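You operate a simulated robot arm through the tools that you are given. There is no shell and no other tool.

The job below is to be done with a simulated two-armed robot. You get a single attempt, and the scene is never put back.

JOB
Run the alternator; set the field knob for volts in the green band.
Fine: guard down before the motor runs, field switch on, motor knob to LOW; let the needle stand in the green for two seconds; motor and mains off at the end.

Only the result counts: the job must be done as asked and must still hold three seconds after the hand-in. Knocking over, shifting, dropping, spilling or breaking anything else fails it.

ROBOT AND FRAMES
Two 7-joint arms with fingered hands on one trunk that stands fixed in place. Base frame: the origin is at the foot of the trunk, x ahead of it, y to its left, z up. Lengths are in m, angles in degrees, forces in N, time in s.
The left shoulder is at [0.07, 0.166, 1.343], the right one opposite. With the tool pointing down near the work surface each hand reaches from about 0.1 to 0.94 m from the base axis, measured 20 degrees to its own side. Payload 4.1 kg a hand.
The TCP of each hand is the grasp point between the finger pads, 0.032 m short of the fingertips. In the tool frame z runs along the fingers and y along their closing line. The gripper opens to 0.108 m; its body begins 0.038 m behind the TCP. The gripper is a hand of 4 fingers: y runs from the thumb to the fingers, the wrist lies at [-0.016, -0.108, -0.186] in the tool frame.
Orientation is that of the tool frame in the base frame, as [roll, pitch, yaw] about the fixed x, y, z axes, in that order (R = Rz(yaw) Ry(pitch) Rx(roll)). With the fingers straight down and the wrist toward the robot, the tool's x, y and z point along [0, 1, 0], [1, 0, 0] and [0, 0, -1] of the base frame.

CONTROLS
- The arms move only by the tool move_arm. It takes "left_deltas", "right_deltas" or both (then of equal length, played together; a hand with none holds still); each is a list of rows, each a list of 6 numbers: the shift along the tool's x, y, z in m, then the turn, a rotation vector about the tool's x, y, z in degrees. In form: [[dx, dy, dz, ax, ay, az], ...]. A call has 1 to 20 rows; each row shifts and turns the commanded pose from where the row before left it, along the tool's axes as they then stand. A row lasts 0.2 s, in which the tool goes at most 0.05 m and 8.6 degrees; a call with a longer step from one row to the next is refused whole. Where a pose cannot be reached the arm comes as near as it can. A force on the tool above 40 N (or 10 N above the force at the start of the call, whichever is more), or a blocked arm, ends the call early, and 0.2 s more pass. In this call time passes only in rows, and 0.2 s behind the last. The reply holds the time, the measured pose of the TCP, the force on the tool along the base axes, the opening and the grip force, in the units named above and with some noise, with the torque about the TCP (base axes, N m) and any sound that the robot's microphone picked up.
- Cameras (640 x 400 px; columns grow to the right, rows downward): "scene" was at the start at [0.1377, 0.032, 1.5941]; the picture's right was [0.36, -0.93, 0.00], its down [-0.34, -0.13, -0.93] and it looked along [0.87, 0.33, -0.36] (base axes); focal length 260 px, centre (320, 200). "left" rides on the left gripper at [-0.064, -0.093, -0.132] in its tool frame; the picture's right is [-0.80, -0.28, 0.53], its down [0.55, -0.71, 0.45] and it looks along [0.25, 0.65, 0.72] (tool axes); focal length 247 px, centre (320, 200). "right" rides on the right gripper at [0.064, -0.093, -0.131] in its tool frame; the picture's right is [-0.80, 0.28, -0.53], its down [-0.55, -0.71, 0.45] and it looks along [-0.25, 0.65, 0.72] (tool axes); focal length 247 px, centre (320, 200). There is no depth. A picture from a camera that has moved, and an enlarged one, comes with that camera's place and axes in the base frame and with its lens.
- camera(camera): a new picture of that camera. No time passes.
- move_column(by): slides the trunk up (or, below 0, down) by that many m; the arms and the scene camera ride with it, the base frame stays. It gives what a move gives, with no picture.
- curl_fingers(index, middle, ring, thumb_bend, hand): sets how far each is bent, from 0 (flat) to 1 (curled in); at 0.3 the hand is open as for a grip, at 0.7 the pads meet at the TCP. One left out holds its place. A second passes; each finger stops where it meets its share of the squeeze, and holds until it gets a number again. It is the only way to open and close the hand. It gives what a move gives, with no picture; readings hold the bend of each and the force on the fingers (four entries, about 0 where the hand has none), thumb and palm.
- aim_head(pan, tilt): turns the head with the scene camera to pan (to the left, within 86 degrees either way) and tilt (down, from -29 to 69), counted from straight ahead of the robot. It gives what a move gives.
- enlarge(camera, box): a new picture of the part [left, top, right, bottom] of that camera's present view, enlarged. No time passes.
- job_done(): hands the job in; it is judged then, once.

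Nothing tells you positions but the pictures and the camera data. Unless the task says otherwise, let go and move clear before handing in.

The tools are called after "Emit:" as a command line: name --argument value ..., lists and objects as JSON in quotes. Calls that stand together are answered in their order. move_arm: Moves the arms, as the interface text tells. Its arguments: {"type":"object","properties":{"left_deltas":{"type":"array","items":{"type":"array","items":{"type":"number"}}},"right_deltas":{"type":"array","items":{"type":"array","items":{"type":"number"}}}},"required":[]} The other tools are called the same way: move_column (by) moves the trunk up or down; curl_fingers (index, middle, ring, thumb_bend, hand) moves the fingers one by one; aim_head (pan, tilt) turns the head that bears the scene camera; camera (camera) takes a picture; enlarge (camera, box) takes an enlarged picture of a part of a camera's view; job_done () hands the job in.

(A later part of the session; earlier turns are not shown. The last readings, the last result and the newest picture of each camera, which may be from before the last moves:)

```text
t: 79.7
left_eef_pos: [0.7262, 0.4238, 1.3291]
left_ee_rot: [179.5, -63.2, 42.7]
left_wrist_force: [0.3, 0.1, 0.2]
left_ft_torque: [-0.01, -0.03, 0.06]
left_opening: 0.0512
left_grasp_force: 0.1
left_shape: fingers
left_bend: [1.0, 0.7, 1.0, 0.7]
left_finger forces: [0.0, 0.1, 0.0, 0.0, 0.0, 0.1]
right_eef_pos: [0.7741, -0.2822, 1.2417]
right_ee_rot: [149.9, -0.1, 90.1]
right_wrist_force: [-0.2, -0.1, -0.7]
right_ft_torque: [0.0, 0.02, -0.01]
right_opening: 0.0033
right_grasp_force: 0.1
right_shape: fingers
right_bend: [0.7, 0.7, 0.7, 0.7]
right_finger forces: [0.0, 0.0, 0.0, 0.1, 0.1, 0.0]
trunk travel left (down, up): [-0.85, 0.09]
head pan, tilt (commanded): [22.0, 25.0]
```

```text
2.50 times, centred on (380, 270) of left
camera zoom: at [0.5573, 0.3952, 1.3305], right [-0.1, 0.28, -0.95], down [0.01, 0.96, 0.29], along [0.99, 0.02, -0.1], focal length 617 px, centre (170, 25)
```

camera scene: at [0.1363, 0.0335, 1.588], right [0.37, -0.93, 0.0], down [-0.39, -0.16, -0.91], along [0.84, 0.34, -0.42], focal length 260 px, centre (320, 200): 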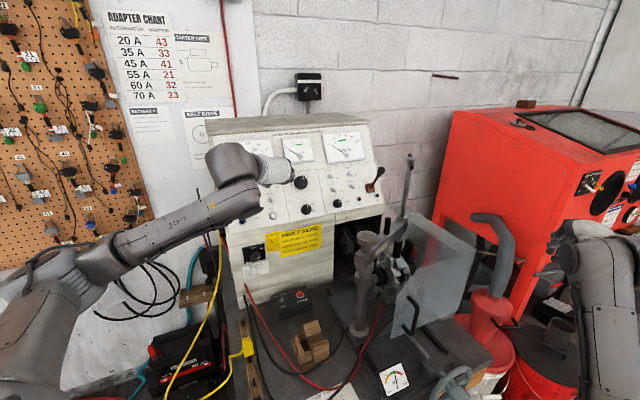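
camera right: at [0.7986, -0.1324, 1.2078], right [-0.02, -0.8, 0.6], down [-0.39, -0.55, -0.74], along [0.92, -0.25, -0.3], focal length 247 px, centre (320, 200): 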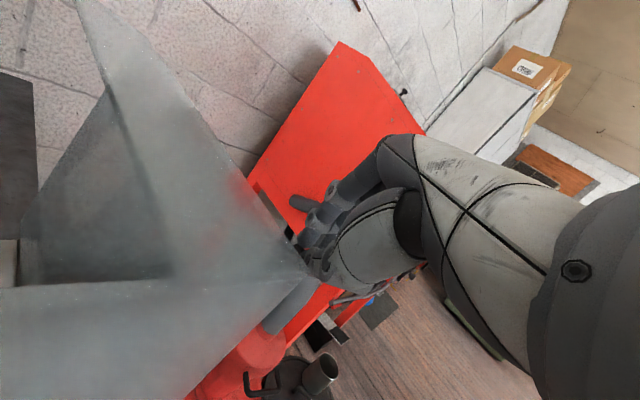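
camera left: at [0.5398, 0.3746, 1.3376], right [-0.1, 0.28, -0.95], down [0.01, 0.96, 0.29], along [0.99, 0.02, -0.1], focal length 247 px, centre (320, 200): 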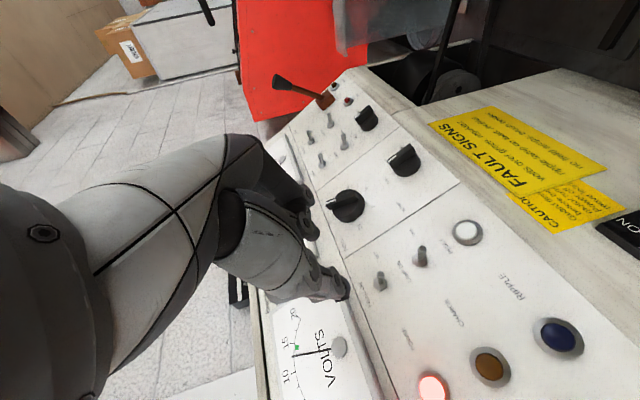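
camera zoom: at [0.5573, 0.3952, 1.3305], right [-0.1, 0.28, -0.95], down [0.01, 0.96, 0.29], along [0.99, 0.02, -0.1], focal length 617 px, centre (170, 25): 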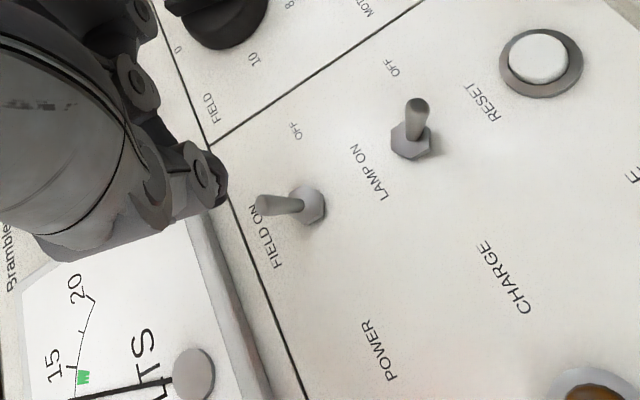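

FIELD is now ON (lever up). Next the motor knob: I back off, open the fingers part way and line up in front of it.

Emit:
move_arm --left_deltas '[[0, 0, -0.03, 0, 0, 0], [-0.0252, 0.0294, 0.0018, 0, 0, 0], [-0.0252, 0.0294, 0.0018, 0, 0, 0], [-0.0252, 0.0294, 0.0018, 0, 0, 0], [-0.0252, 0.0294, 0.0018, 0, 0, 0]]'

Emit:
curl_fingers --hand "left" --index 0.5 --middle 0.5 --ring 0.5 --thumb_bend 0.5

Emit:
camera --camera "left"

Emit:
enlarge --camera "scene" --box '[200, 120, 400, 250]'

```text
t: 80.8
left_eef_pos: [0.7583, 0.2922, 1.2473]
left_ee_rot: [179.8, -63.1, 42.4]
left_wrist_force: [0.9, -0.9, -0.5]
left_ft_torque: [0.03, -0.02, 0.03]
left_opening: 0.0511
left_grasp_force: 0.1
left_shape: fingers
left_bend: [1.0, 0.7, 1.0, 0.7]
left_finger forces: [0.0, 0.0, 0.1, 0.1, 0.1, 0.0]
right_eef_pos: [0.7774, -0.2828, 1.2399]
right_ee_rot: [150.0, -0.2, 90.0]
right_wrist_force: [0.6, -0.9, -0.5]
right_ft_torque: [-0.03, -0.01, 0.01]
right_opening: 0.0033
right_grasp_force: 0.2
right_shape: fingers
right_bend: [0.7, 0.7, 0.7, 0.7]
right_finger forces: [0.0, 0.1, 0.0, 0.1, 0.1, 0.0]
trunk travel left (down, up): [-0.85, 0.09]
head pan, tilt (commanded): [22.0, 25.0]
```

```text
t: 81.8
left_eef_pos: [0.7571, 0.2928, 1.249]
left_ee_rot: [179.8, -63.1, 42.3]
left_wrist_force: [0.1, -0.3, 0.0]
left_ft_torque: [0.02, -0.01, -0.02]
left_opening: 0.0552
left_grasp_force: 0.1
left_shape: fingers
left_bend: [0.5, 0.5, 0.5, 0.5]
left_finger forces: [0.0, 0.0, 0.1, 0.0, 0.1, 0.0]
right_eef_pos: [0.7751, -0.2816, 1.2413]
right_ee_rot: [150.0, 0.0, 90.1]
right_wrist_force: [-0.2, 0.5, -0.1]
right_ft_torque: [-0.01, 0.03, -0.01]
right_opening: 0.0034
right_grasp_force: 0.1
right_shape: fingers
right_bend: [0.7, 0.7, 0.7, 0.7]
right_finger forces: [0.1, 0.0, 0.0, 0.1, 0.1, 0.0]
trunk travel left (down, up): [-0.85, 0.09]
head pan, tilt (commanded): [22.0, 25.0]
```

```text
taken
camera left: at [0.588, 0.2645, 1.251], right [-0.1, 0.28, -0.95], down [0.01, 0.96, 0.29], along [0.99, 0.02, -0.1], focal length 247 px, centre (320, 200)
```

left: 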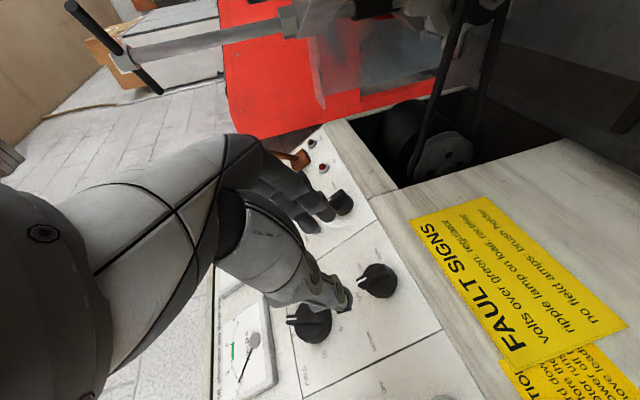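

```text
3.08 times, centred on (300, 185) of scene
camera zoom: at [0.1364, 0.0333, 1.5881], right [0.37, -0.93, 0.0], down [-0.39, -0.16, -0.91], along [0.84, 0.34, -0.42], focal length 801 px, centre (382, 246)
```

zoom: 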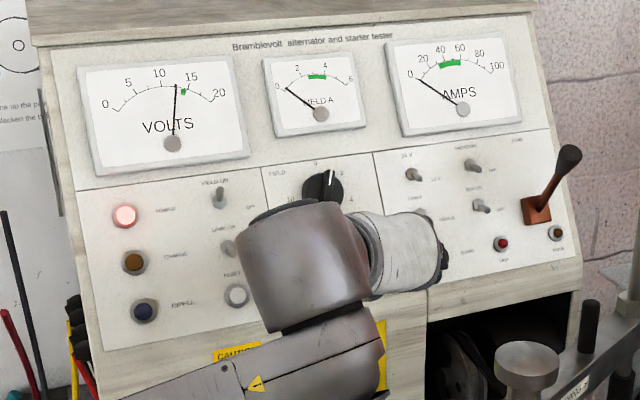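

Aligned within a few millimetres of the motor knob axis. Advancing toward it.

Emit:
move_arm --left_deltas '[[-0.001, -0.001, 0.03, 0, 0, 0], [-0.001, -0.001, 0.03, 0, 0, 0], [0, 0, 0.015, 0, 0, 0]]'

Emit:
enlarge --camera "left" --box '[240, 150, 440, 350]'

```text
t: 82.7
left_eef_pos: [0.8056, 0.338, 1.2139]
left_ee_rot: [179.7, -63.1, 42.4]
left_wrist_force: [0.2, 0.2, 0.4]
left_ft_torque: [0.01, -0.03, 0.01]
left_opening: 0.0551
left_grasp_force: 0.0
left_shape: fingers
left_bend: [0.5, 0.5, 0.5, 0.5]
left_finger forces: [0.1, 0.1, 0.0, 0.1, 0.1, 0.0]
right_eef_pos: [0.7757, -0.2822, 1.2406]
right_ee_rot: [150.0, 0.0, 90.0]
right_wrist_force: [-1.1, 0.3, -0.4]
right_ft_torque: [0.01, 0.03, 0.0]
right_opening: 0.0034
right_grasp_force: 0.0
right_shape: fingers
right_bend: [0.7, 0.7, 0.7, 0.7]
right_finger forces: [0.1, 0.0, 0.0, 0.1, 0.1, 0.0]
trunk travel left (down, up): [-0.85, 0.09]
head pan, tilt (commanded): [22.0, 25.0]
```

```text
2.00 times, centred on (340, 250) of left
camera zoom: at [0.6362, 0.3102, 1.2152], right [-0.1, 0.28, -0.95], down [0.01, 0.96, 0.29], along [0.99, 0.02, -0.1], focal length 494 px, centre (280, 100)
```

zoom: 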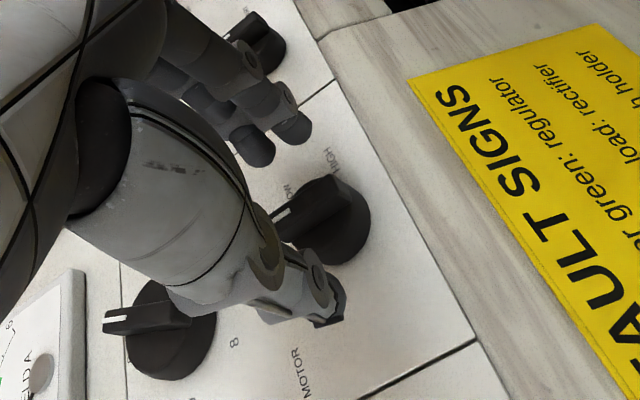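

The knob's ridge sits between thumb and fingers. Advancing 12 mm and closing on it.

Emit:
move_arm --left_deltas '[[0, 0, 0.012, 0, 0, 0]]'

Emit:
curl_fingers --hand "left" --index 0.72 --middle 0.72 --ring 0.72 --thumb_bend 0.72

Emit:
enlarge --camera "left" --box '[240, 150, 440, 350]'

```text
t: 83.0
left_eef_pos: [0.8138, 0.3454, 1.2075]
left_ee_rot: [180.0, -63.1, 42.0]
left_wrist_force: [0.4, 0.5, 0.3]
left_ft_torque: [0.02, 0.01, 0.0]
left_opening: 0.0552
left_grasp_force: 0.1
left_shape: fingers
left_bend: [0.5, 0.5, 0.5, 0.5]
left_finger forces: [0.1, 0.0, 0.0, 0.1, 0.0, 0.0]
right_eef_pos: [0.7763, -0.2816, 1.2405]
right_ee_rot: [150.0, -0.1, 90.0]
right_wrist_force: [0.0, 0.8, 0.2]
right_ft_torque: [0.02, -0.01, -0.02]
right_opening: 0.0033
right_grasp_force: 0.2
right_shape: fingers
right_bend: [0.7, 0.7, 0.7, 0.7]
right_finger forces: [0.0, 0.1, 0.0, 0.1, 0.0, 0.0]
trunk travel left (down, up): [-0.85, 0.09]
head pan, tilt (commanded): [22.0, 25.0]
```

```text
t: 84.0
left_eef_pos: [0.8151, 0.3445, 1.2088]
left_ee_rot: [179.7, -63.1, 42.3]
left_wrist_force: [7.1, -2.7, 1.5]
left_ft_torque: [0.02, -0.13, -0.1]
left_opening: 0.0288
left_grasp_force: 14.6
left_shape: fingers
left_bend: [0.65, 0.63, 0.72, 0.61]
left_finger forces: [8.3, 9.3, 0.0, 0.0, 11.6, 0.0]
right_eef_pos: [0.7766, -0.2829, 1.2399]
right_ee_rot: [150.0, -0.1, 90.0]
right_wrist_force: [-0.1, -0.3, 0.0]
right_ft_torque: [-0.01, 0.02, 0.01]
right_opening: 0.0032
right_grasp_force: 0.0
right_shape: fingers
right_bend: [0.7, 0.7, 0.7, 0.7]
right_finger forces: [0.0, 0.1, 0.1, 0.0, 0.0, 0.0]
trunk travel left (down, up): [-0.85, 0.09]
head pan, tilt (commanded): [22.0, 25.0]
```

```text
2.00 times, centred on (340, 250) of left
camera zoom: at [0.6452, 0.3166, 1.2094], right [-0.1, 0.29, -0.95], down [0.01, 0.96, 0.29], along [0.99, 0.02, -0.1], focal length 494 px, centre (280, 100)
```

zoom: 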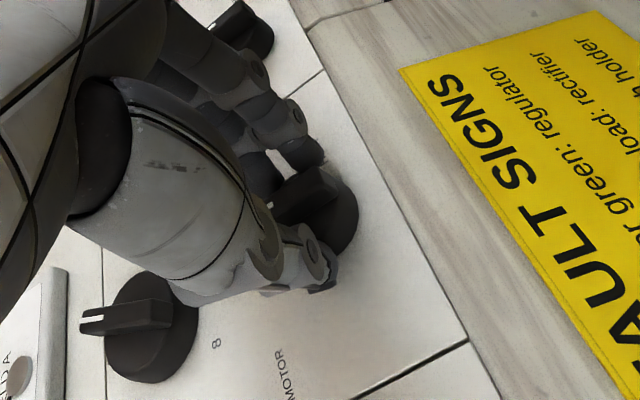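

I've gripped the knob's skirt rather than the ridge. I'll open, back off 9 mm, and take the ridge itself.

Emit:
curl_fingers --hand "left" --index 0.55 --middle 0.55 --ring 0.55 --thumb_bend 0.55

Emit:
move_arm --left_deltas '[[0, 0, -0.01, 0, 0, 0]]'

Emit:
curl_fingers --hand "left" --index 0.72 --middle 0.72 --ring 0.72 --thumb_bend 0.72

Emit:
enlarge --camera "left" --box '[240, 150, 440, 350]'

```text
t: 85.0
left_eef_pos: [0.8132, 0.3459, 1.2074]
left_ee_rot: [179.7, -63.0, 42.4]
left_wrist_force: [0.3, -0.3, -0.3]
left_ft_torque: [0.01, 0.05, 0.0]
left_opening: 0.0418
left_grasp_force: 0.0
left_shape: fingers
left_bend: [0.55, 0.55, 0.55, 0.55]
left_finger forces: [0.0, 0.0, 0.1, 0.1, 0.0, 0.0]
right_eef_pos: [0.7761, -0.281, 1.2411]
right_ee_rot: [150.0, -0.2, 90.0]
right_wrist_force: [0.4, 0.2, -0.4]
right_ft_torque: [0.0, -0.03, -0.02]
right_opening: 0.003
right_grasp_force: 0.1
right_shape: fingers
right_bend: [0.7, 0.7, 0.7, 0.7]
right_finger forces: [0.0, 0.1, 0.1, 0.0, 0.2, 0.1]
trunk travel left (down, up): [-0.85, 0.09]
head pan, tilt (commanded): [22.0, 25.0]
```

```text
t: 85.5
left_eef_pos: [0.8064, 0.3394, 1.2128]
left_ee_rot: [179.6, -63.2, 42.4]
left_wrist_force: [0.2, 1.0, 0.8]
left_ft_torque: [0.01, 0.0, 0.02]
left_opening: 0.0415
left_grasp_force: 0.0
left_shape: fingers
left_bend: [0.55, 0.55, 0.55, 0.55]
left_finger forces: [0.0, 0.0, 0.0, 0.0, 0.1, 0.0]
right_eef_pos: [0.7739, -0.2824, 1.241]
right_ee_rot: [149.9, -0.1, 90.0]
right_wrist_force: [0.7, 0.8, -0.2]
right_ft_torque: [0.0, 0.02, 0.02]
right_opening: 0.0033
right_grasp_force: 0.0
right_shape: fingers
right_bend: [0.7, 0.7, 0.7, 0.7]
right_finger forces: [0.1, 0.0, 0.0, 0.1, 0.0, 0.0]
trunk travel left (down, up): [-0.85, 0.09]
head pan, tilt (commanded): [22.0, 25.0]
```

```text
t: 86.5
left_eef_pos: [0.8073, 0.3389, 1.2125]
left_ee_rot: [179.7, -63.1, 42.4]
left_wrist_force: [4.4, -1.4, 0.8]
left_ft_torque: [-0.01, -0.04, -0.1]
left_opening: 0.0084
left_grasp_force: 6.4
left_shape: fingers
left_bend: [0.71, 0.67, 0.72, 0.68]
left_finger forces: [4.7, 4.0, 0.0, 0.0, 4.9, 0.0]
right_eef_pos: [0.7767, -0.283, 1.2399]
right_ee_rot: [150.0, -0.1, 90.1]
right_wrist_force: [0.1, 0.6, -0.2]
right_ft_torque: [-0.01, 0.01, -0.01]
right_opening: 0.0032
right_grasp_force: 0.1
right_shape: fingers
right_bend: [0.7, 0.7, 0.7, 0.7]
right_finger forces: [0.1, 0.0, 0.0, 0.0, 0.0, 0.1]
trunk travel left (down, up): [-0.85, 0.09]
head pan, tilt (commanded): [22.0, 25.0]
```

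```text
2.00 times, centred on (340, 250) of left
camera zoom: at [0.6383, 0.3107, 1.2137], right [-0.1, 0.28, -0.95], down [0.01, 0.96, 0.29], along [0.99, 0.02, -0.1], focal length 494 px, centre (280, 100)
```

zoom: 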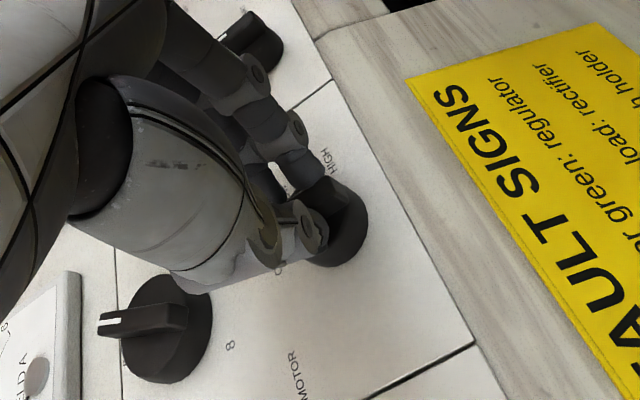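

Ridge gripped (8 mm, as with mains). Guard is down, mains and field are on, so I turn the motor knob clockwise toward LOW in stages.

Emit:
move_arm --left_deltas '[[0, 0, 0, 0, 0, 7], [0, 0, 0, 0, 0, 7], [0, 0, 0, 0, 0, 7], [0, 0, 0, 0, 0, 7], [0, 0, 0, 0, 0, 7]]'

Emit:
enlarge --camera "left" --box '[240, 150, 440, 350]'

Emit:
enlarge --camera "scene" --box '[200, 120, 400, 250]'

```text
t: 87.7
left_eef_pos: [0.8078, 0.3396, 1.2115]
left_ee_rot: [-131.4, -46.8, -15.2]
left_wrist_force: [2.5, -2.8, -2.3]
left_ft_torque: [-0.05, -0.04, -0.08]
left_opening: 0.0086
left_grasp_force: 7.1
left_shape: fingers
left_bend: [0.71, 0.71, 0.72, 0.69]
left_finger forces: [4.9, 4.1, 0.0, 0.0, 5.1, 0.0]
right_eef_pos: [0.7774, -0.2828, 1.2398]
right_ee_rot: [150.0, -0.1, 90.1]
right_wrist_force: [0.6, 0.5, 0.0]
right_ft_torque: [-0.04, -0.01, -0.04]
right_opening: 0.0033
right_grasp_force: 0.1
right_shape: fingers
right_bend: [0.7, 0.7, 0.7, 0.7]
right_finger forces: [0.0, 0.0, 0.0, 0.0, 0.1, 0.1]
trunk travel left (down, up): [-0.85, 0.09]
head pan, tilt (commanded): [22.0, 25.0]
```

```text
2.00 times, centred on (340, 250) of left
camera zoom: at [0.6462, 0.3453, 1.2716], right [-0.28, 0.68, -0.68], down [0.41, 0.72, 0.56], along [0.87, -0.12, -0.48], focal length 494 px, centre (280, 100)
```

zoom: 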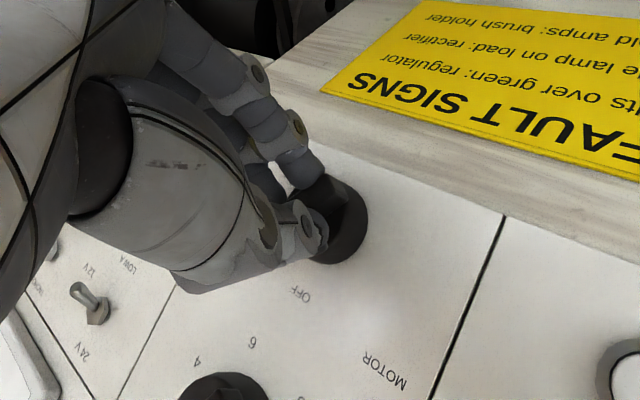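

```text
3.08 times, centred on (300, 185) of scene
camera zoom: at [0.1378, 0.0323, 1.588], right [0.37, -0.93, 0.0], down [-0.39, -0.16, -0.91], along [0.84, 0.34, -0.42], focal length 801 px, centre (382, 246)
```

zoom: 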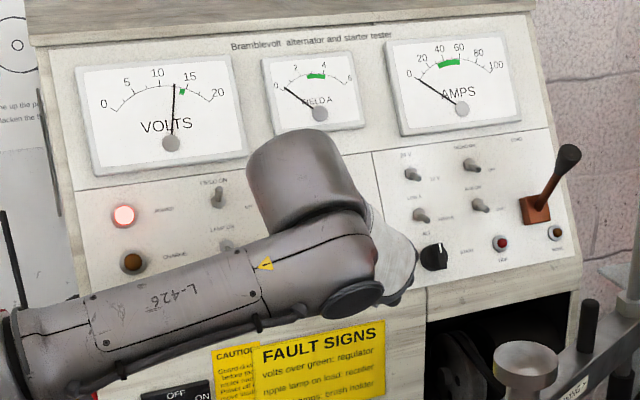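

35° turned, nothing running yet. Continuing in 7° steps.

Emit:
move_arm --left_deltas '[[0, 0, 0, 0, 0, 7]]'

Emit:
enlarge --camera "scene" --box '[200, 120, 400, 250]'

```text
t: 88.0
left_eef_pos: [0.806, 0.3393, 1.2116]
left_ee_rot: [-127.2, -41.5, -21.1]
left_wrist_force: [1.2, -3.1, -3.2]
left_ft_torque: [-0.08, 0.04, -0.06]
left_opening: 0.0085
left_grasp_force: 7.2
left_shape: fingers
left_bend: [0.71, 0.67, 0.72, 0.69]
left_finger forces: [5.3, 4.2, 0.0, 0.1, 4.7, 0.1]
right_eef_pos: [0.7765, -0.2838, 1.2401]
right_ee_rot: [150.0, -0.2, 89.9]
right_wrist_force: [-0.2, 0.3, 0.5]
right_ft_torque: [-0.01, 0.0, 0.0]
right_opening: 0.0033
right_grasp_force: 0.1
right_shape: fingers
right_bend: [0.7, 0.7, 0.7, 0.7]
right_finger forces: [0.0, 0.0, 0.0, 0.0, 0.0, 0.0]
trunk travel left (down, up): [-0.85, 0.09]
head pan, tilt (commanded): [22.0, 25.0]
```

```text
3.08 times, centred on (300, 185) of scene
camera zoom: at [0.1379, 0.0319, 1.5879], right [0.37, -0.93, 0.0], down [-0.39, -0.16, -0.91], along [0.84, 0.34, -0.42], focal length 801 px, centre (382, 246)
```

zoom: 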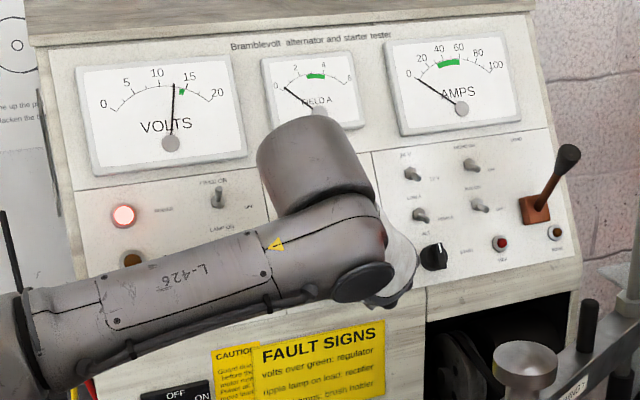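

Emit:
move_arm --left_deltas '[[0, 0, 0, 0, 0, 7]]'

Emit:
enlarge --camera "scene" --box '[200, 120, 400, 250]'

Emit:
enlarge --camera "left" --box '[240, 150, 440, 350]'

```text
t: 88.5
left_eef_pos: [0.8073, 0.3388, 1.2128]
left_ee_rot: [-124.0, -35.8, -26.3]
left_wrist_force: [1.2, -3.4, -3.8]
left_ft_torque: [-0.07, 0.02, -0.06]
left_opening: 0.0086
left_grasp_force: 6.9
left_shape: fingers
left_bend: [0.71, 0.67, 0.72, 0.69]
left_finger forces: [5.1, 4.3, 0.0, 0.0, 4.9, 0.1]
right_eef_pos: [0.7765, -0.2829, 1.2394]
right_ee_rot: [150.0, -0.2, 90.1]
right_wrist_force: [0.2, -1.0, -0.4]
right_ft_torque: [0.01, -0.01, 0.06]
right_opening: 0.0033
right_grasp_force: 0.1
right_shape: fingers
right_bend: [0.7, 0.7, 0.7, 0.7]
right_finger forces: [0.1, 0.0, 0.0, 0.0, 0.1, 0.0]
trunk travel left (down, up): [-0.85, 0.09]
head pan, tilt (commanded): [22.0, 25.0]
```

```text
3.08 times, centred on (300, 185) of scene
camera zoom: at [0.1377, 0.0318, 1.588], right [0.37, -0.93, 0.0], down [-0.39, -0.16, -0.91], along [0.84, 0.34, -0.42], focal length 801 px, centre (382, 246)
```

zoom: 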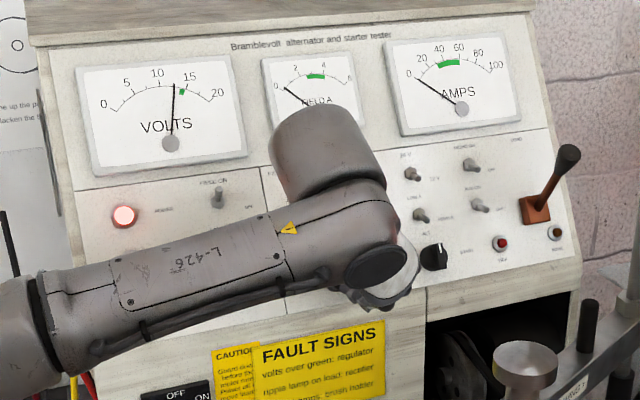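

```text
2.00 times, centred on (340, 250) of left
camera zoom: at [0.6576, 0.3509, 1.296], right [-0.28, 0.81, -0.52], down [0.56, 0.57, 0.59], along [0.78, -0.12, -0.62], focal length 494 px, centre (280, 100)
```

zoom: 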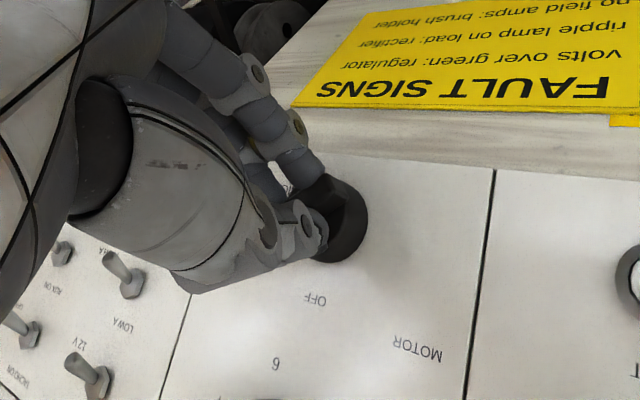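

49° turned; no sound yet. I'll wait a moment and look at the pulley and knob.

Emit:
move_arm --left_deltas '[[0, 0, 0, 0, 0, 0], [0, 0, 0, 0, 0, 0]]'

Emit:
enlarge --camera "scene" --box '[300, 210, 440, 310]'

Emit:
enlarge --camera "scene" --box '[270, 170, 390, 250]'

```text
t: 89.0
left_eef_pos: [0.8067, 0.3388, 1.211]
left_ee_rot: [-124.0, -35.9, -26.3]
left_wrist_force: [2.1, -3.2, -3.9]
left_ft_torque: [-0.11, 0.07, -0.11]
left_opening: 0.0083
left_grasp_force: 7.4
left_shape: fingers
left_bend: [0.71, 0.67, 0.72, 0.69]
left_finger forces: [5.4, 5.0, 0.1, 0.0, 4.6, 0.0]
right_eef_pos: [0.7768, -0.283, 1.2404]
right_ee_rot: [149.9, -0.1, 90.0]
right_wrist_force: [0.2, -0.3, -0.6]
right_ft_torque: [0.0, -0.05, 0.0]
right_opening: 0.0032
right_grasp_force: 0.1
right_shape: fingers
right_bend: [0.7, 0.7, 0.7, 0.7]
right_finger forces: [0.0, 0.1, 0.0, 0.1, 0.0, 0.0]
trunk travel left (down, up): [-0.85, 0.09]
head pan, tilt (commanded): [22.0, 25.0]
```

```text
4.00 times, centred on (370, 260) of scene
camera zoom: at [0.1376, 0.0328, 1.588], right [0.37, -0.93, 0.0], down [-0.39, -0.16, -0.91], along [0.84, 0.34, -0.42], focal length 1041 px, centre (120, -40)
```

zoom: 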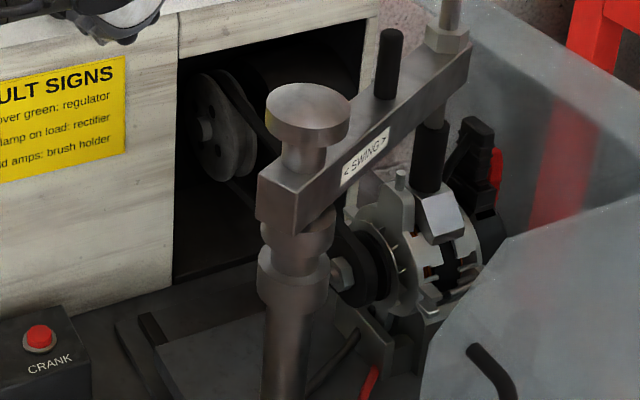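

```text
5.00 times, centred on (330, 210) of scene
camera zoom: at [0.1376, 0.0328, 1.588], right [0.37, -0.93, 0.0], down [-0.39, -0.16, -0.91], along [0.84, 0.34, -0.42], focal length 1301 px, centre (270, 150)
```

zoom: 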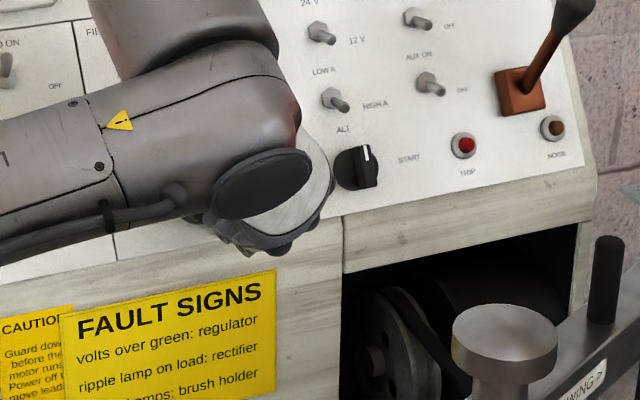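

No sign of running yet; LOW's label is at about 55°. Another 5°.

Emit:
move_arm --left_deltas '[[0, 0, 0, 0, 0, 5]]'

Emit:
enlarge --camera "scene" --box '[200, 120, 400, 250]'

```text
t: 89.5
left_eef_pos: [0.8069, 0.341, 1.2116]
left_ee_rot: [-122.1, -31.6, -29.7]
left_wrist_force: [0.7, -4.0, -5.0]
left_ft_torque: [-0.1, 0.13, -0.06]
left_opening: 0.0088
left_grasp_force: 6.7
left_shape: fingers
left_bend: [0.71, 0.67, 0.72, 0.69]
left_finger forces: [5.5, 5.1, 0.0, 0.0, 4.3, 0.0]
right_eef_pos: [0.7769, -0.2835, 1.2399]
right_ee_rot: [150.0, -0.1, 90.0]
right_wrist_force: [-0.6, 0.4, -0.4]
right_ft_torque: [-0.01, -0.01, 0.02]
right_opening: 0.0034
right_grasp_force: 0.0
right_shape: fingers
right_bend: [0.7, 0.7, 0.7, 0.7]
right_finger forces: [0.0, 0.1, 0.0, 0.0, 0.0, 0.0]
trunk travel left (down, up): [-0.85, 0.09]
head pan, tilt (commanded): [22.0, 25.0]
```

```text
3.08 times, centred on (300, 185) of scene
camera zoom: at [0.1378, 0.0323, 1.588], right [0.37, -0.93, 0.0], down [-0.39, -0.16, -0.91], along [0.84, 0.34, -0.42], focal length 801 px, centre (382, 246)
```

zoom: 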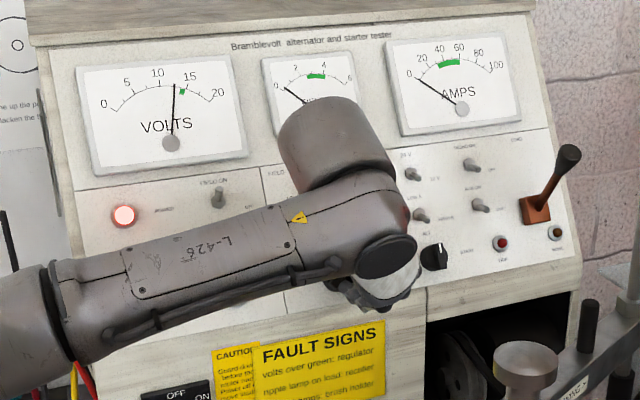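

Let me look closely at the meters, lamps and the pulley for any change.

Emit:
enlarge --camera "scene" --box '[255, 125, 335, 165]'

Emit:
enlarge --camera "scene" --box '[205, 170, 285, 230]'

Emit:
enlarge --camera "left" --box '[260, 180, 420, 300]'

```text
8.00 times, centred on (295, 145) of scene
camera zoom: at [0.1378, 0.0323, 1.588], right [0.37, -0.93, 0.0], down [-0.39, -0.16, -0.91], along [0.84, 0.34, -0.42], focal length 2082 px, centre (520, 640)
```

zoom: 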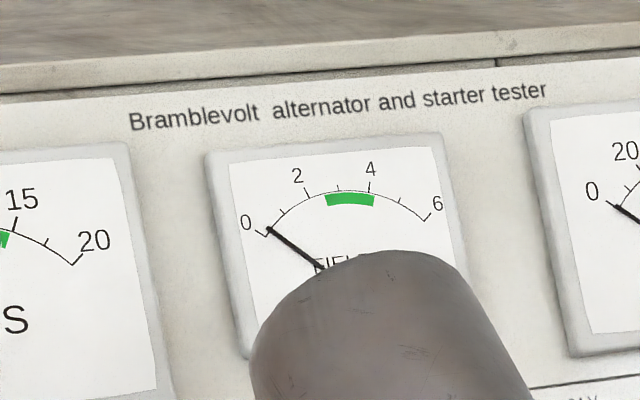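

```text
6.67 times, centred on (245, 200) of scene
camera zoom: at [0.1378, 0.0323, 1.588], right [0.37, -0.93, 0.0], down [-0.39, -0.16, -0.91], along [0.84, 0.34, -0.42], focal length 1735 px, centre (820, 200)
```

zoom: 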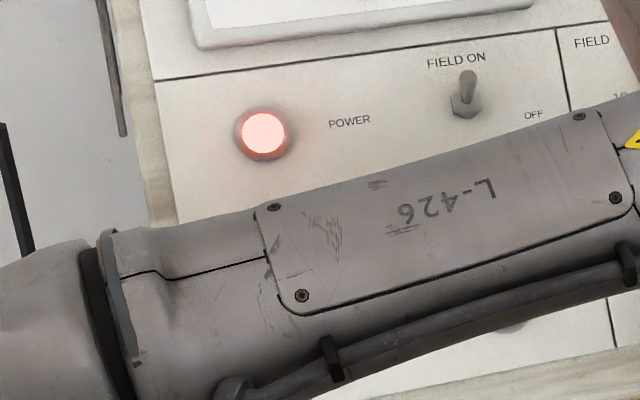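

```text
3.33 times, centred on (340, 240) of left
camera zoom: at [0.6627, 0.3518, 1.3044], right [-0.27, 0.85, -0.46], down [0.62, 0.52, 0.59], along [0.74, -0.12, -0.66], focal length 823 px, centre (253, 67)
```

zoom: 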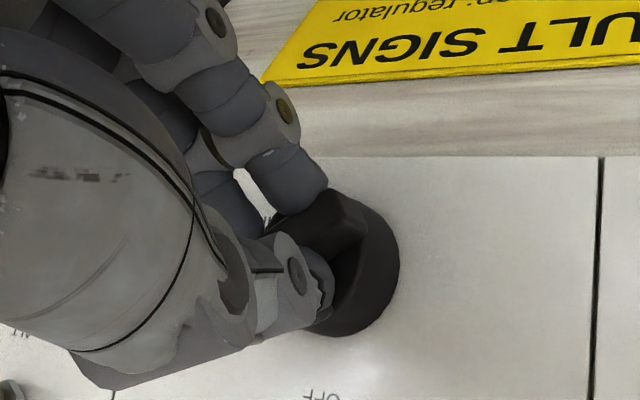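

I'll compare the pulley between two moments to see whether anything is turning.

Emit:
enlarge --camera "scene" --box '[335, 215, 425, 295]'

Emit:
move_arm --left_deltas '[[0, 0, 0, 0, 0, 4]]'

Emit:
enlarge --camera "scene" --box '[335, 215, 425, 295]'

```text
5.00 times, centred on (380, 255) of scene
camera zoom: at [0.1378, 0.0323, 1.588], right [0.37, -0.93, 0.0], down [-0.39, -0.16, -0.91], along [0.84, 0.34, -0.42], focal length 1301 px, centre (20, -75)
```

zoom: 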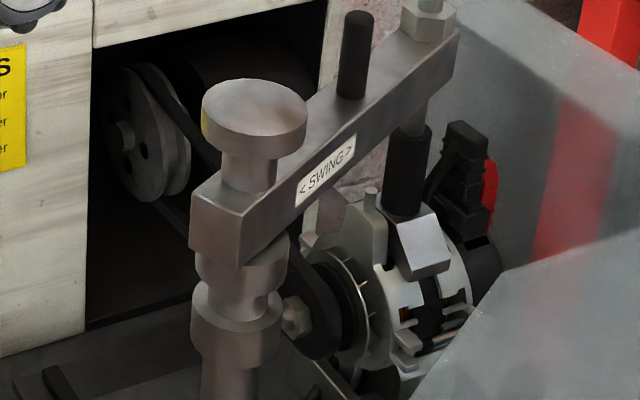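

```text
t: 89.8
left_eef_pos: [0.8076, 0.3392, 1.2111]
left_ee_rot: [-120.9, -28.2, -32.1]
left_wrist_force: [-1.0, -3.7, -5.5]
left_ft_torque: [-0.13, 0.09, -0.09]
left_opening: 0.0086
left_grasp_force: 7.4
left_shape: fingers
left_bend: [0.71, 0.67, 0.72, 0.69]
left_finger forces: [5.6, 5.2, 0.1, 0.0, 4.2, 0.0]
right_eef_pos: [0.7769, -0.2827, 1.239]
right_ee_rot: [150.0, -0.1, 90.0]
right_wrist_force: [-0.4, 0.3, 0.5]
right_ft_torque: [-0.01, 0.0, -0.04]
right_opening: 0.0033
right_grasp_force: 0.1
right_shape: fingers
right_bend: [0.7, 0.7, 0.7, 0.7]
right_finger forces: [0.0, 0.1, 0.0, 0.0, 0.0, 0.1]
trunk travel left (down, up): [-0.85, 0.09]
head pan, tilt (commanded): [22.0, 25.0]
```

```text
5.00 times, centred on (380, 255) of scene
camera zoom: at [0.1378, 0.0323, 1.5879], right [0.37, -0.93, 0.0], down [-0.39, -0.16, -0.91], along [0.84, 0.34, -0.42], focal length 1301 px, centre (20, -75)
```

zoom: 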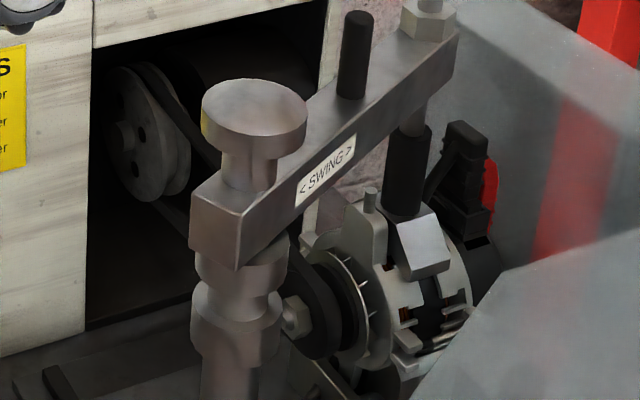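

The pulley holes have moved between pictures: the motor is running. I release the motor knob, back off and confirm it points to LOW.

Emit:
curl_fingers --hand "left" --index 0.5 --middle 0.5 --ring 0.5 --thumb_bend 0.5

Emit:
move_arm --left_deltas '[[0, 0, -0.04, 0, 0, 0], [0, 0, -0.04, 0, 0, 0]]'

Emit:
camera --camera "left"

Emit:
enlarge --camera "scene" --box '[200, 120, 400, 250]'

```text
t: 90.8
left_eef_pos: [0.8075, 0.3398, 1.2123]
left_ee_rot: [-120.9, -28.4, -32.1]
left_wrist_force: [-0.2, 0.6, 0.3]
left_ft_torque: [-0.02, -0.01, 0.02]
left_opening: 0.055
left_grasp_force: 0.0
left_shape: fingers
left_bend: [0.5, 0.5, 0.5, 0.5]
left_finger forces: [0.1, 0.0, 0.0, 0.0, 0.0, 0.0]
right_eef_pos: [0.7748, -0.2831, 1.2411]
right_ee_rot: [150.0, 0.0, 90.0]
right_wrist_force: [-0.2, -0.5, -0.3]
right_ft_torque: [0.04, -0.02, 0.01]
right_opening: 0.003
right_grasp_force: 0.1
right_shape: fingers
right_bend: [0.7, 0.7, 0.7, 0.7]
right_finger forces: [0.1, 0.1, 0.0, 0.1, 0.0, 0.0]
trunk travel left (down, up): [-0.85, 0.09]
head pan, tilt (commanded): [22.0, 25.0]
```

```text
t: 91.5
left_eef_pos: [0.7517, 0.2909, 1.249]
left_ee_rot: [-120.8, -28.4, -32.2]
left_wrist_force: [0.1, 0.4, 0.4]
left_ft_torque: [-0.01, 0.0, -0.02]
left_opening: 0.055
left_grasp_force: 0.1
left_shape: fingers
left_bend: [0.5, 0.5, 0.5, 0.5]
left_finger forces: [0.0, 0.0, 0.1, 0.0, 0.0, 0.0]
right_eef_pos: [0.7753, -0.2835, 1.2416]
right_ee_rot: [149.9, -0.1, 90.1]
right_wrist_force: [1.0, -0.1, 0.7]
right_ft_torque: [-0.01, -0.02, 0.01]
right_opening: 0.0035
right_grasp_force: 0.1
right_shape: fingers
right_bend: [0.7, 0.7, 0.7, 0.7]
right_finger forces: [0.1, 0.0, 0.0, 0.0, 0.0, 0.1]
trunk travel left (down, up): [-0.85, 0.09]
head pan, tilt (commanded): [22.0, 25.0]
```

```text
taken
camera left: at [0.612, 0.3039, 1.3485], right [-0.26, 0.88, -0.41], down [0.65, 0.47, 0.59], along [0.71, -0.11, -0.7], focal length 247 px, centre (320, 200)
```

left: 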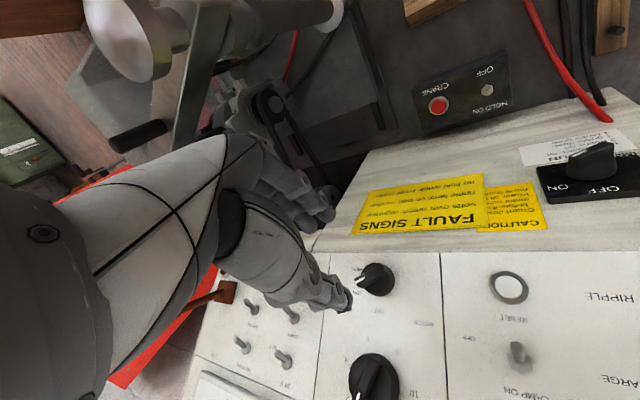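

```text
3.08 times, centred on (300, 185) of scene
camera zoom: at [0.1352, 0.0323, 1.5882], right [0.37, -0.93, 0.0], down [-0.39, -0.16, -0.91], along [0.84, 0.34, -0.42], focal length 801 px, centre (382, 246)
```

zoom: 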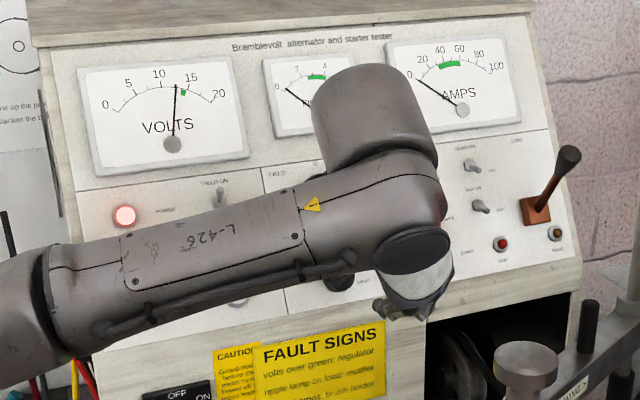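

Checking the motor knob's pointer and the volt needle.

Emit:
enlarge --camera "left" --box '[300, 230, 440, 400]'

Emit:
enlarge --camera "scene" --box '[220, 130, 290, 180]'

Emit:
enlarge --camera "scene" --box '[275, 130, 345, 180]'

```text
2.35 times, centred on (370, 315) of left
camera zoom: at [0.612, 0.3039, 1.3485], right [-0.26, 0.88, -0.41], down [0.65, 0.47, 0.59], along [0.71, -0.11, -0.7], focal length 581 px, centre (202, -71)
```

zoom: 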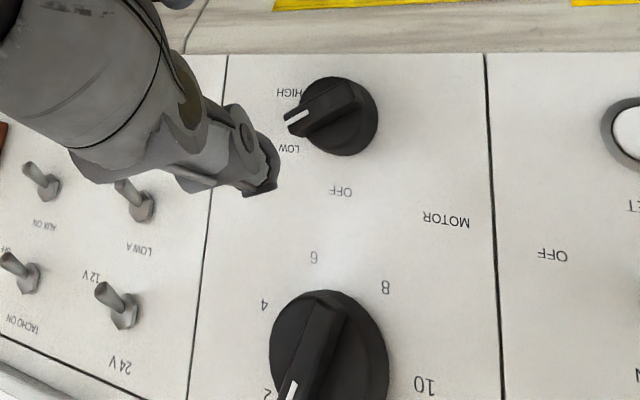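

```text
8.00 times, centred on (255, 155) of scene
camera zoom: at [0.1352, 0.0323, 1.5882], right [0.37, -0.93, 0.0], down [-0.39, -0.16, -0.91], along [0.84, 0.34, -0.42], focal length 2082 px, centre (840, 560)
```

zoom: 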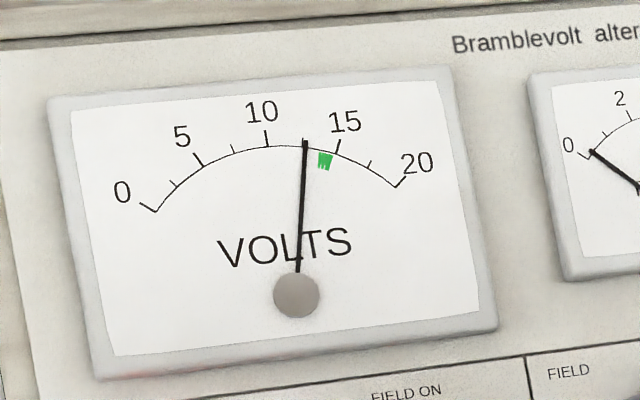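

```text
8.00 times, centred on (310, 155) of scene
camera zoom: at [0.1352, 0.0323, 1.5882], right [0.37, -0.93, 0.0], down [-0.39, -0.16, -0.91], along [0.84, 0.34, -0.42], focal length 2082 px, centre (400, 560)
```

zoom: 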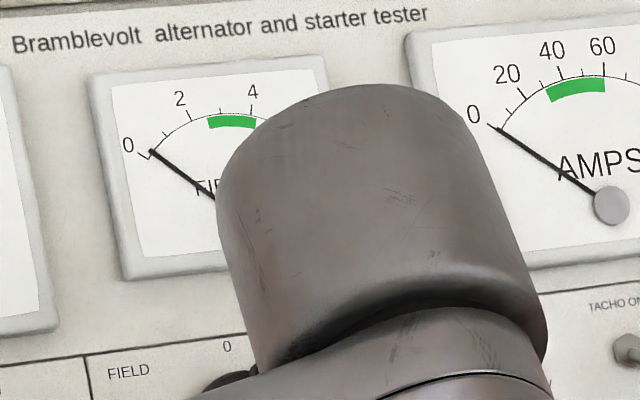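

The motor knob points at LOW (its label lies right beside the pointer) and the motor is turning; volts still ~12.7. Now the field knob: I roll back to match its ridge and move up in front of it.

Emit:
move_arm --left_deltas '[[0, 0, 0, 0, 0, -7.2], [0, 0, 0, 0, 0, -7.2], [0, 0, 0, 0, 0, -7.2], [0, 0, 0, 0, 0, -7.2], [0, 0, 0, 0, 0, -7.2], [0.0411, -0.0173, 0.002, 0, 0, 0], [0.0411, -0.0173, 0.002, 0, 0, 0], [0, 0, 0.03, 0, 0, 0]]'

Emit:
camera --camera "left"

Emit:
enlarge --camera "left" --box '[260, 170, 460, 350]'

Emit:
enlarge --camera "scene" --box '[200, 120, 400, 250]'

```text
t: 93.2
left_eef_pos: [0.8062, 0.3421, 1.312]
left_ee_rot: [-143.8, -55.8, 0.7]
left_wrist_force: [0.9, 0.6, -0.1]
left_ft_torque: [-0.01, -0.01, -0.05]
left_opening: 0.0553
left_grasp_force: 0.0
left_shape: fingers
left_bend: [0.5, 0.5, 0.5, 0.5]
left_finger forces: [0.0, 0.1, 0.1, 0.0, 0.0, 0.0]
right_eef_pos: [0.7763, -0.2813, 1.2401]
right_ee_rot: [150.0, 0.0, 89.9]
right_wrist_force: [0.4, -0.7, 0.0]
right_ft_torque: [-0.03, 0.03, -0.01]
right_opening: 0.0032
right_grasp_force: 0.2
right_shape: fingers
right_bend: [0.7, 0.7, 0.7, 0.7]
right_finger forces: [0.1, 0.1, 0.1, 0.0, 0.1, 0.1]
trunk travel left (down, up): [-0.85, 0.09]
head pan, tilt (commanded): [22.0, 25.0]
```

```text
taken
camera left: at [0.6379, 0.3378, 1.3491], right [-0.24, 0.54, -0.81], down [0.25, 0.84, 0.49], along [0.94, -0.09, -0.33], focal length 247 px, centre (320, 200)
```

left: 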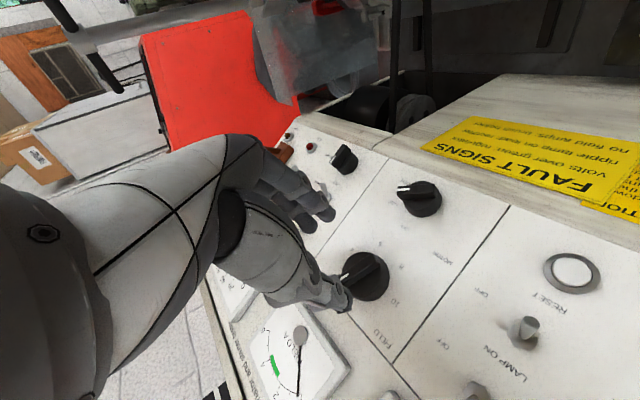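

```text
2.22 times, centred on (360, 260) of left
camera zoom: at [0.6379, 0.3378, 1.3491], right [-0.24, 0.54, -0.81], down [0.25, 0.84, 0.49], along [0.94, -0.09, -0.33], focal length 549 px, centre (231, 67)
```

zoom: 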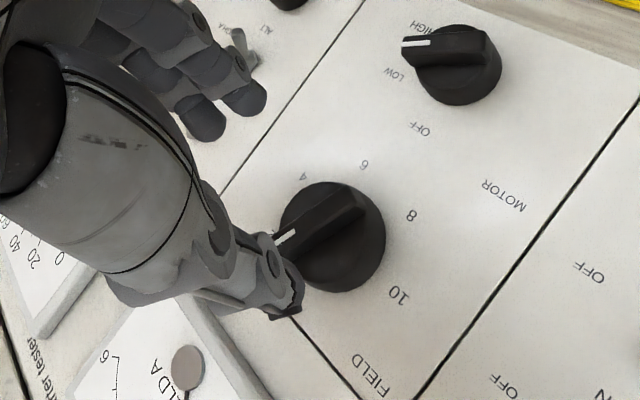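

```text
3.08 times, centred on (300, 185) of scene
camera zoom: at [0.1378, 0.0347, 1.5879], right [0.37, -0.93, 0.0], down [-0.39, -0.16, -0.91], along [0.84, 0.34, -0.42], focal length 801 px, centre (382, 246)
```

zoom: 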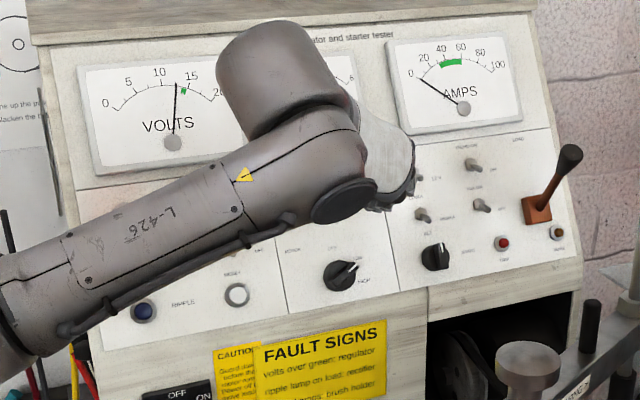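

Aligned with the field knob. Advancing to its ridge.

Emit:
move_arm --left_deltas '[[-0.001, -0.002, 0.02, 0, 0, 0], [0, -0.002, 0.02, 0, 0, 0], [0, 0, 0.004, 0, 0, 0]]'

Emit:
curl_fingers --hand "left" --index 0.72 --middle 0.72 --ring 0.72 --thumb_bend 0.72

Emit:
enlarge --camera "left" --box '[240, 150, 440, 330]'

Emit:
enlarge --camera "scene" --box '[200, 120, 400, 250]'

```text
t: 94.0
left_eef_pos: [0.8316, 0.37, 1.2933]
left_ee_rot: [-143.7, -55.8, 0.5]
left_wrist_force: [0.0, -0.6, 0.3]
left_ft_torque: [-0.03, -0.04, -0.03]
left_opening: 0.0555
left_grasp_force: 0.1
left_shape: fingers
left_bend: [0.5, 0.5, 0.5, 0.5]
left_finger forces: [0.1, 0.1, 0.0, 0.0, 0.0, 0.1]
right_eef_pos: [0.7754, -0.2836, 1.2401]
right_ee_rot: [149.9, 0.0, 90.0]
right_wrist_force: [-0.3, -0.1, 0.2]
right_ft_torque: [0.01, 0.0, -0.02]
right_opening: 0.0029
right_grasp_force: 0.0
right_shape: fingers
right_bend: [0.7, 0.7, 0.7, 0.7]
right_finger forces: [0.0, 0.0, 0.1, 0.0, 0.0, 0.1]
trunk travel left (down, up): [-0.85, 0.09]
head pan, tilt (commanded): [22.0, 25.0]
```

```text
t: 95.0
left_eef_pos: [0.8317, 0.3689, 1.2937]
left_ee_rot: [-143.7, -55.8, 0.5]
left_wrist_force: [1.0, -0.8, -0.8]
left_ft_torque: [-0.03, 0.0, -0.05]
left_opening: 0.0001
left_grasp_force: 1.7
left_shape: fingers
left_bend: [0.71, 0.72, 0.72, 0.72]
left_finger forces: [2.7, 0.1, 0.0, 0.0, 0.1, 0.0]
right_eef_pos: [0.7764, -0.2831, 1.2407]
right_ee_rot: [150.0, -0.1, 90.1]
right_wrist_force: [0.1, 0.7, 0.3]
right_ft_torque: [0.02, -0.01, -0.03]
right_opening: 0.003
right_grasp_force: 0.0
right_shape: fingers
right_bend: [0.7, 0.7, 0.7, 0.7]
right_finger forces: [0.1, 0.0, 0.0, 0.0, 0.1, 0.0]
trunk travel left (down, up): [-0.85, 0.09]
head pan, tilt (commanded): [22.0, 25.0]
```

```text
2.22 times, centred on (340, 240) of left
camera zoom: at [0.6639, 0.3659, 1.3308], right [-0.24, 0.54, -0.81], down [0.25, 0.84, 0.49], along [0.94, -0.09, -0.33], focal length 549 px, centre (276, 111)
```

zoom: 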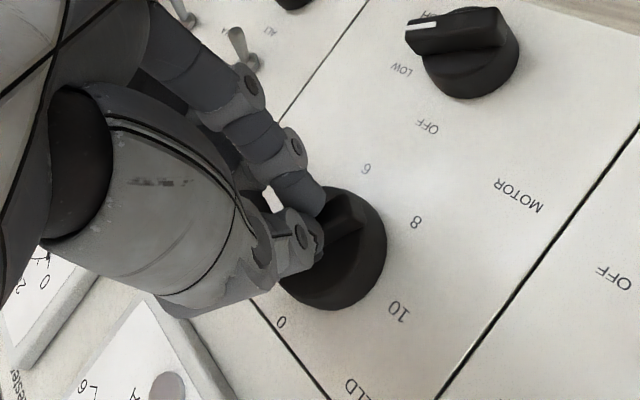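

```text
3.08 times, centred on (300, 185) of scene
camera zoom: at [0.1369, 0.0331, 1.5881], right [0.37, -0.93, 0.0], down [-0.39, -0.16, -0.91], along [0.84, 0.34, -0.42], focal length 801 px, centre (382, 246)
```

zoom: 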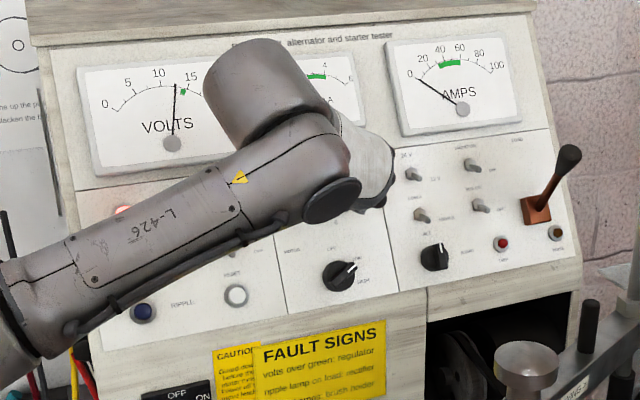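

The fingers closed just above the ridge. Opening slightly, going 7 mm deeper and closing again.

Emit:
curl_fingers --hand "left" --index 0.55 --middle 0.55 --ring 0.55 --thumb_bend 0.55

Emit:
move_arm --left_deltas '[[0, 0, 0.007, 0, 0, 0]]'

Emit:
curl_fingers --hand "left" --index 0.72 --middle 0.72 --ring 0.72 --thumb_bend 0.72

Emit:
enlarge --camera "left" --box '[240, 150, 440, 330]'

```text
t: 96.0
left_eef_pos: [0.8317, 0.3711, 1.2931]
left_ee_rot: [-143.8, -55.7, 0.6]
left_wrist_force: [-0.6, -0.2, -0.2]
left_ft_torque: [0.0, -0.01, 0.03]
left_opening: 0.0418
left_grasp_force: 0.0
left_shape: fingers
left_bend: [0.55, 0.55, 0.55, 0.55]
left_finger forces: [0.0, 0.1, 0.1, 0.0, 0.1, 0.1]
right_eef_pos: [0.7753, -0.2825, 1.2407]
right_ee_rot: [149.9, -0.1, 90.0]
right_wrist_force: [0.5, 0.0, 0.4]
right_ft_torque: [0.0, 0.0, 0.02]
right_opening: 0.0033
right_grasp_force: 0.1
right_shape: fingers
right_bend: [0.7, 0.7, 0.7, 0.7]
right_finger forces: [0.0, 0.1, 0.1, 0.1, 0.0, 0.0]
trunk travel left (down, up): [-0.85, 0.09]
head pan, tilt (commanded): [22.0, 25.0]
```

```text
t: 96.5
left_eef_pos: [0.8359, 0.3752, 1.2898]
left_ee_rot: [-143.8, -55.9, 0.5]
left_wrist_force: [0.1, -0.5, 0.5]
left_ft_torque: [0.02, 0.0, -0.02]
left_opening: 0.0417
left_grasp_force: 0.1
left_shape: fingers
left_bend: [0.55, 0.55, 0.55, 0.55]
left_finger forces: [0.0, 0.1, 0.0, 0.0, 0.1, 0.0]
right_eef_pos: [0.7765, -0.2826, 1.2408]
right_ee_rot: [150.0, -0.1, 90.0]
right_wrist_force: [0.2, 0.8, 0.2]
right_ft_torque: [0.03, -0.04, 0.0]
right_opening: 0.0031
right_grasp_force: 0.1
right_shape: fingers
right_bend: [0.7, 0.7, 0.7, 0.7]
right_finger forces: [0.0, 0.0, 0.1, 0.0, 0.1, 0.0]
trunk travel left (down, up): [-0.85, 0.09]
head pan, tilt (commanded): [22.0, 25.0]
```

```text
t: 97.5
left_eef_pos: [0.8387, 0.3733, 1.289]
left_ee_rot: [-143.6, -55.8, 0.3]
left_wrist_force: [5.0, -5.3, -4.9]
left_ft_torque: [-0.06, 0.03, -0.15]
left_opening: 0.008
left_grasp_force: 9.2
left_shape: fingers
left_bend: [0.71, 0.67, 0.71, 0.69]
left_finger forces: [5.7, 5.0, 3.0, 0.0, 4.7, 0.0]
right_eef_pos: [0.7772, -0.2836, 1.2392]
right_ee_rot: [150.0, -0.1, 89.9]
right_wrist_force: [-0.6, -0.3, 0.0]
right_ft_torque: [-0.03, 0.01, 0.02]
right_opening: 0.0034
right_grasp_force: 0.0
right_shape: fingers
right_bend: [0.7, 0.7, 0.7, 0.7]
right_finger forces: [0.1, 0.0, 0.1, 0.0, 0.0, 0.1]
trunk travel left (down, up): [-0.85, 0.09]
head pan, tilt (commanded): [22.0, 25.0]
```

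```text
2.22 times, centred on (340, 240) of left
camera zoom: at [0.6703, 0.369, 1.3265], right [-0.24, 0.54, -0.81], down [0.26, 0.84, 0.49], along [0.94, -0.09, -0.34], focal length 549 px, centre (276, 111)
```

zoom: 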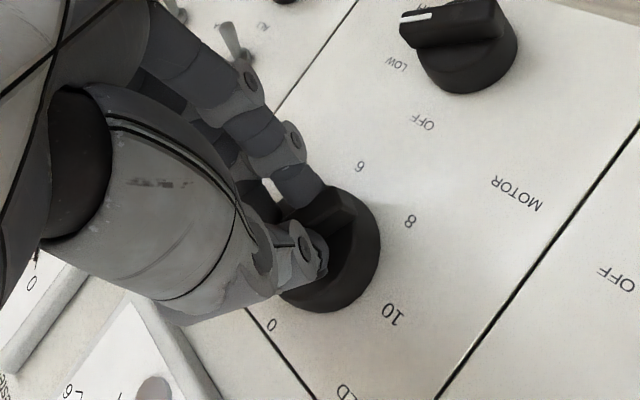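

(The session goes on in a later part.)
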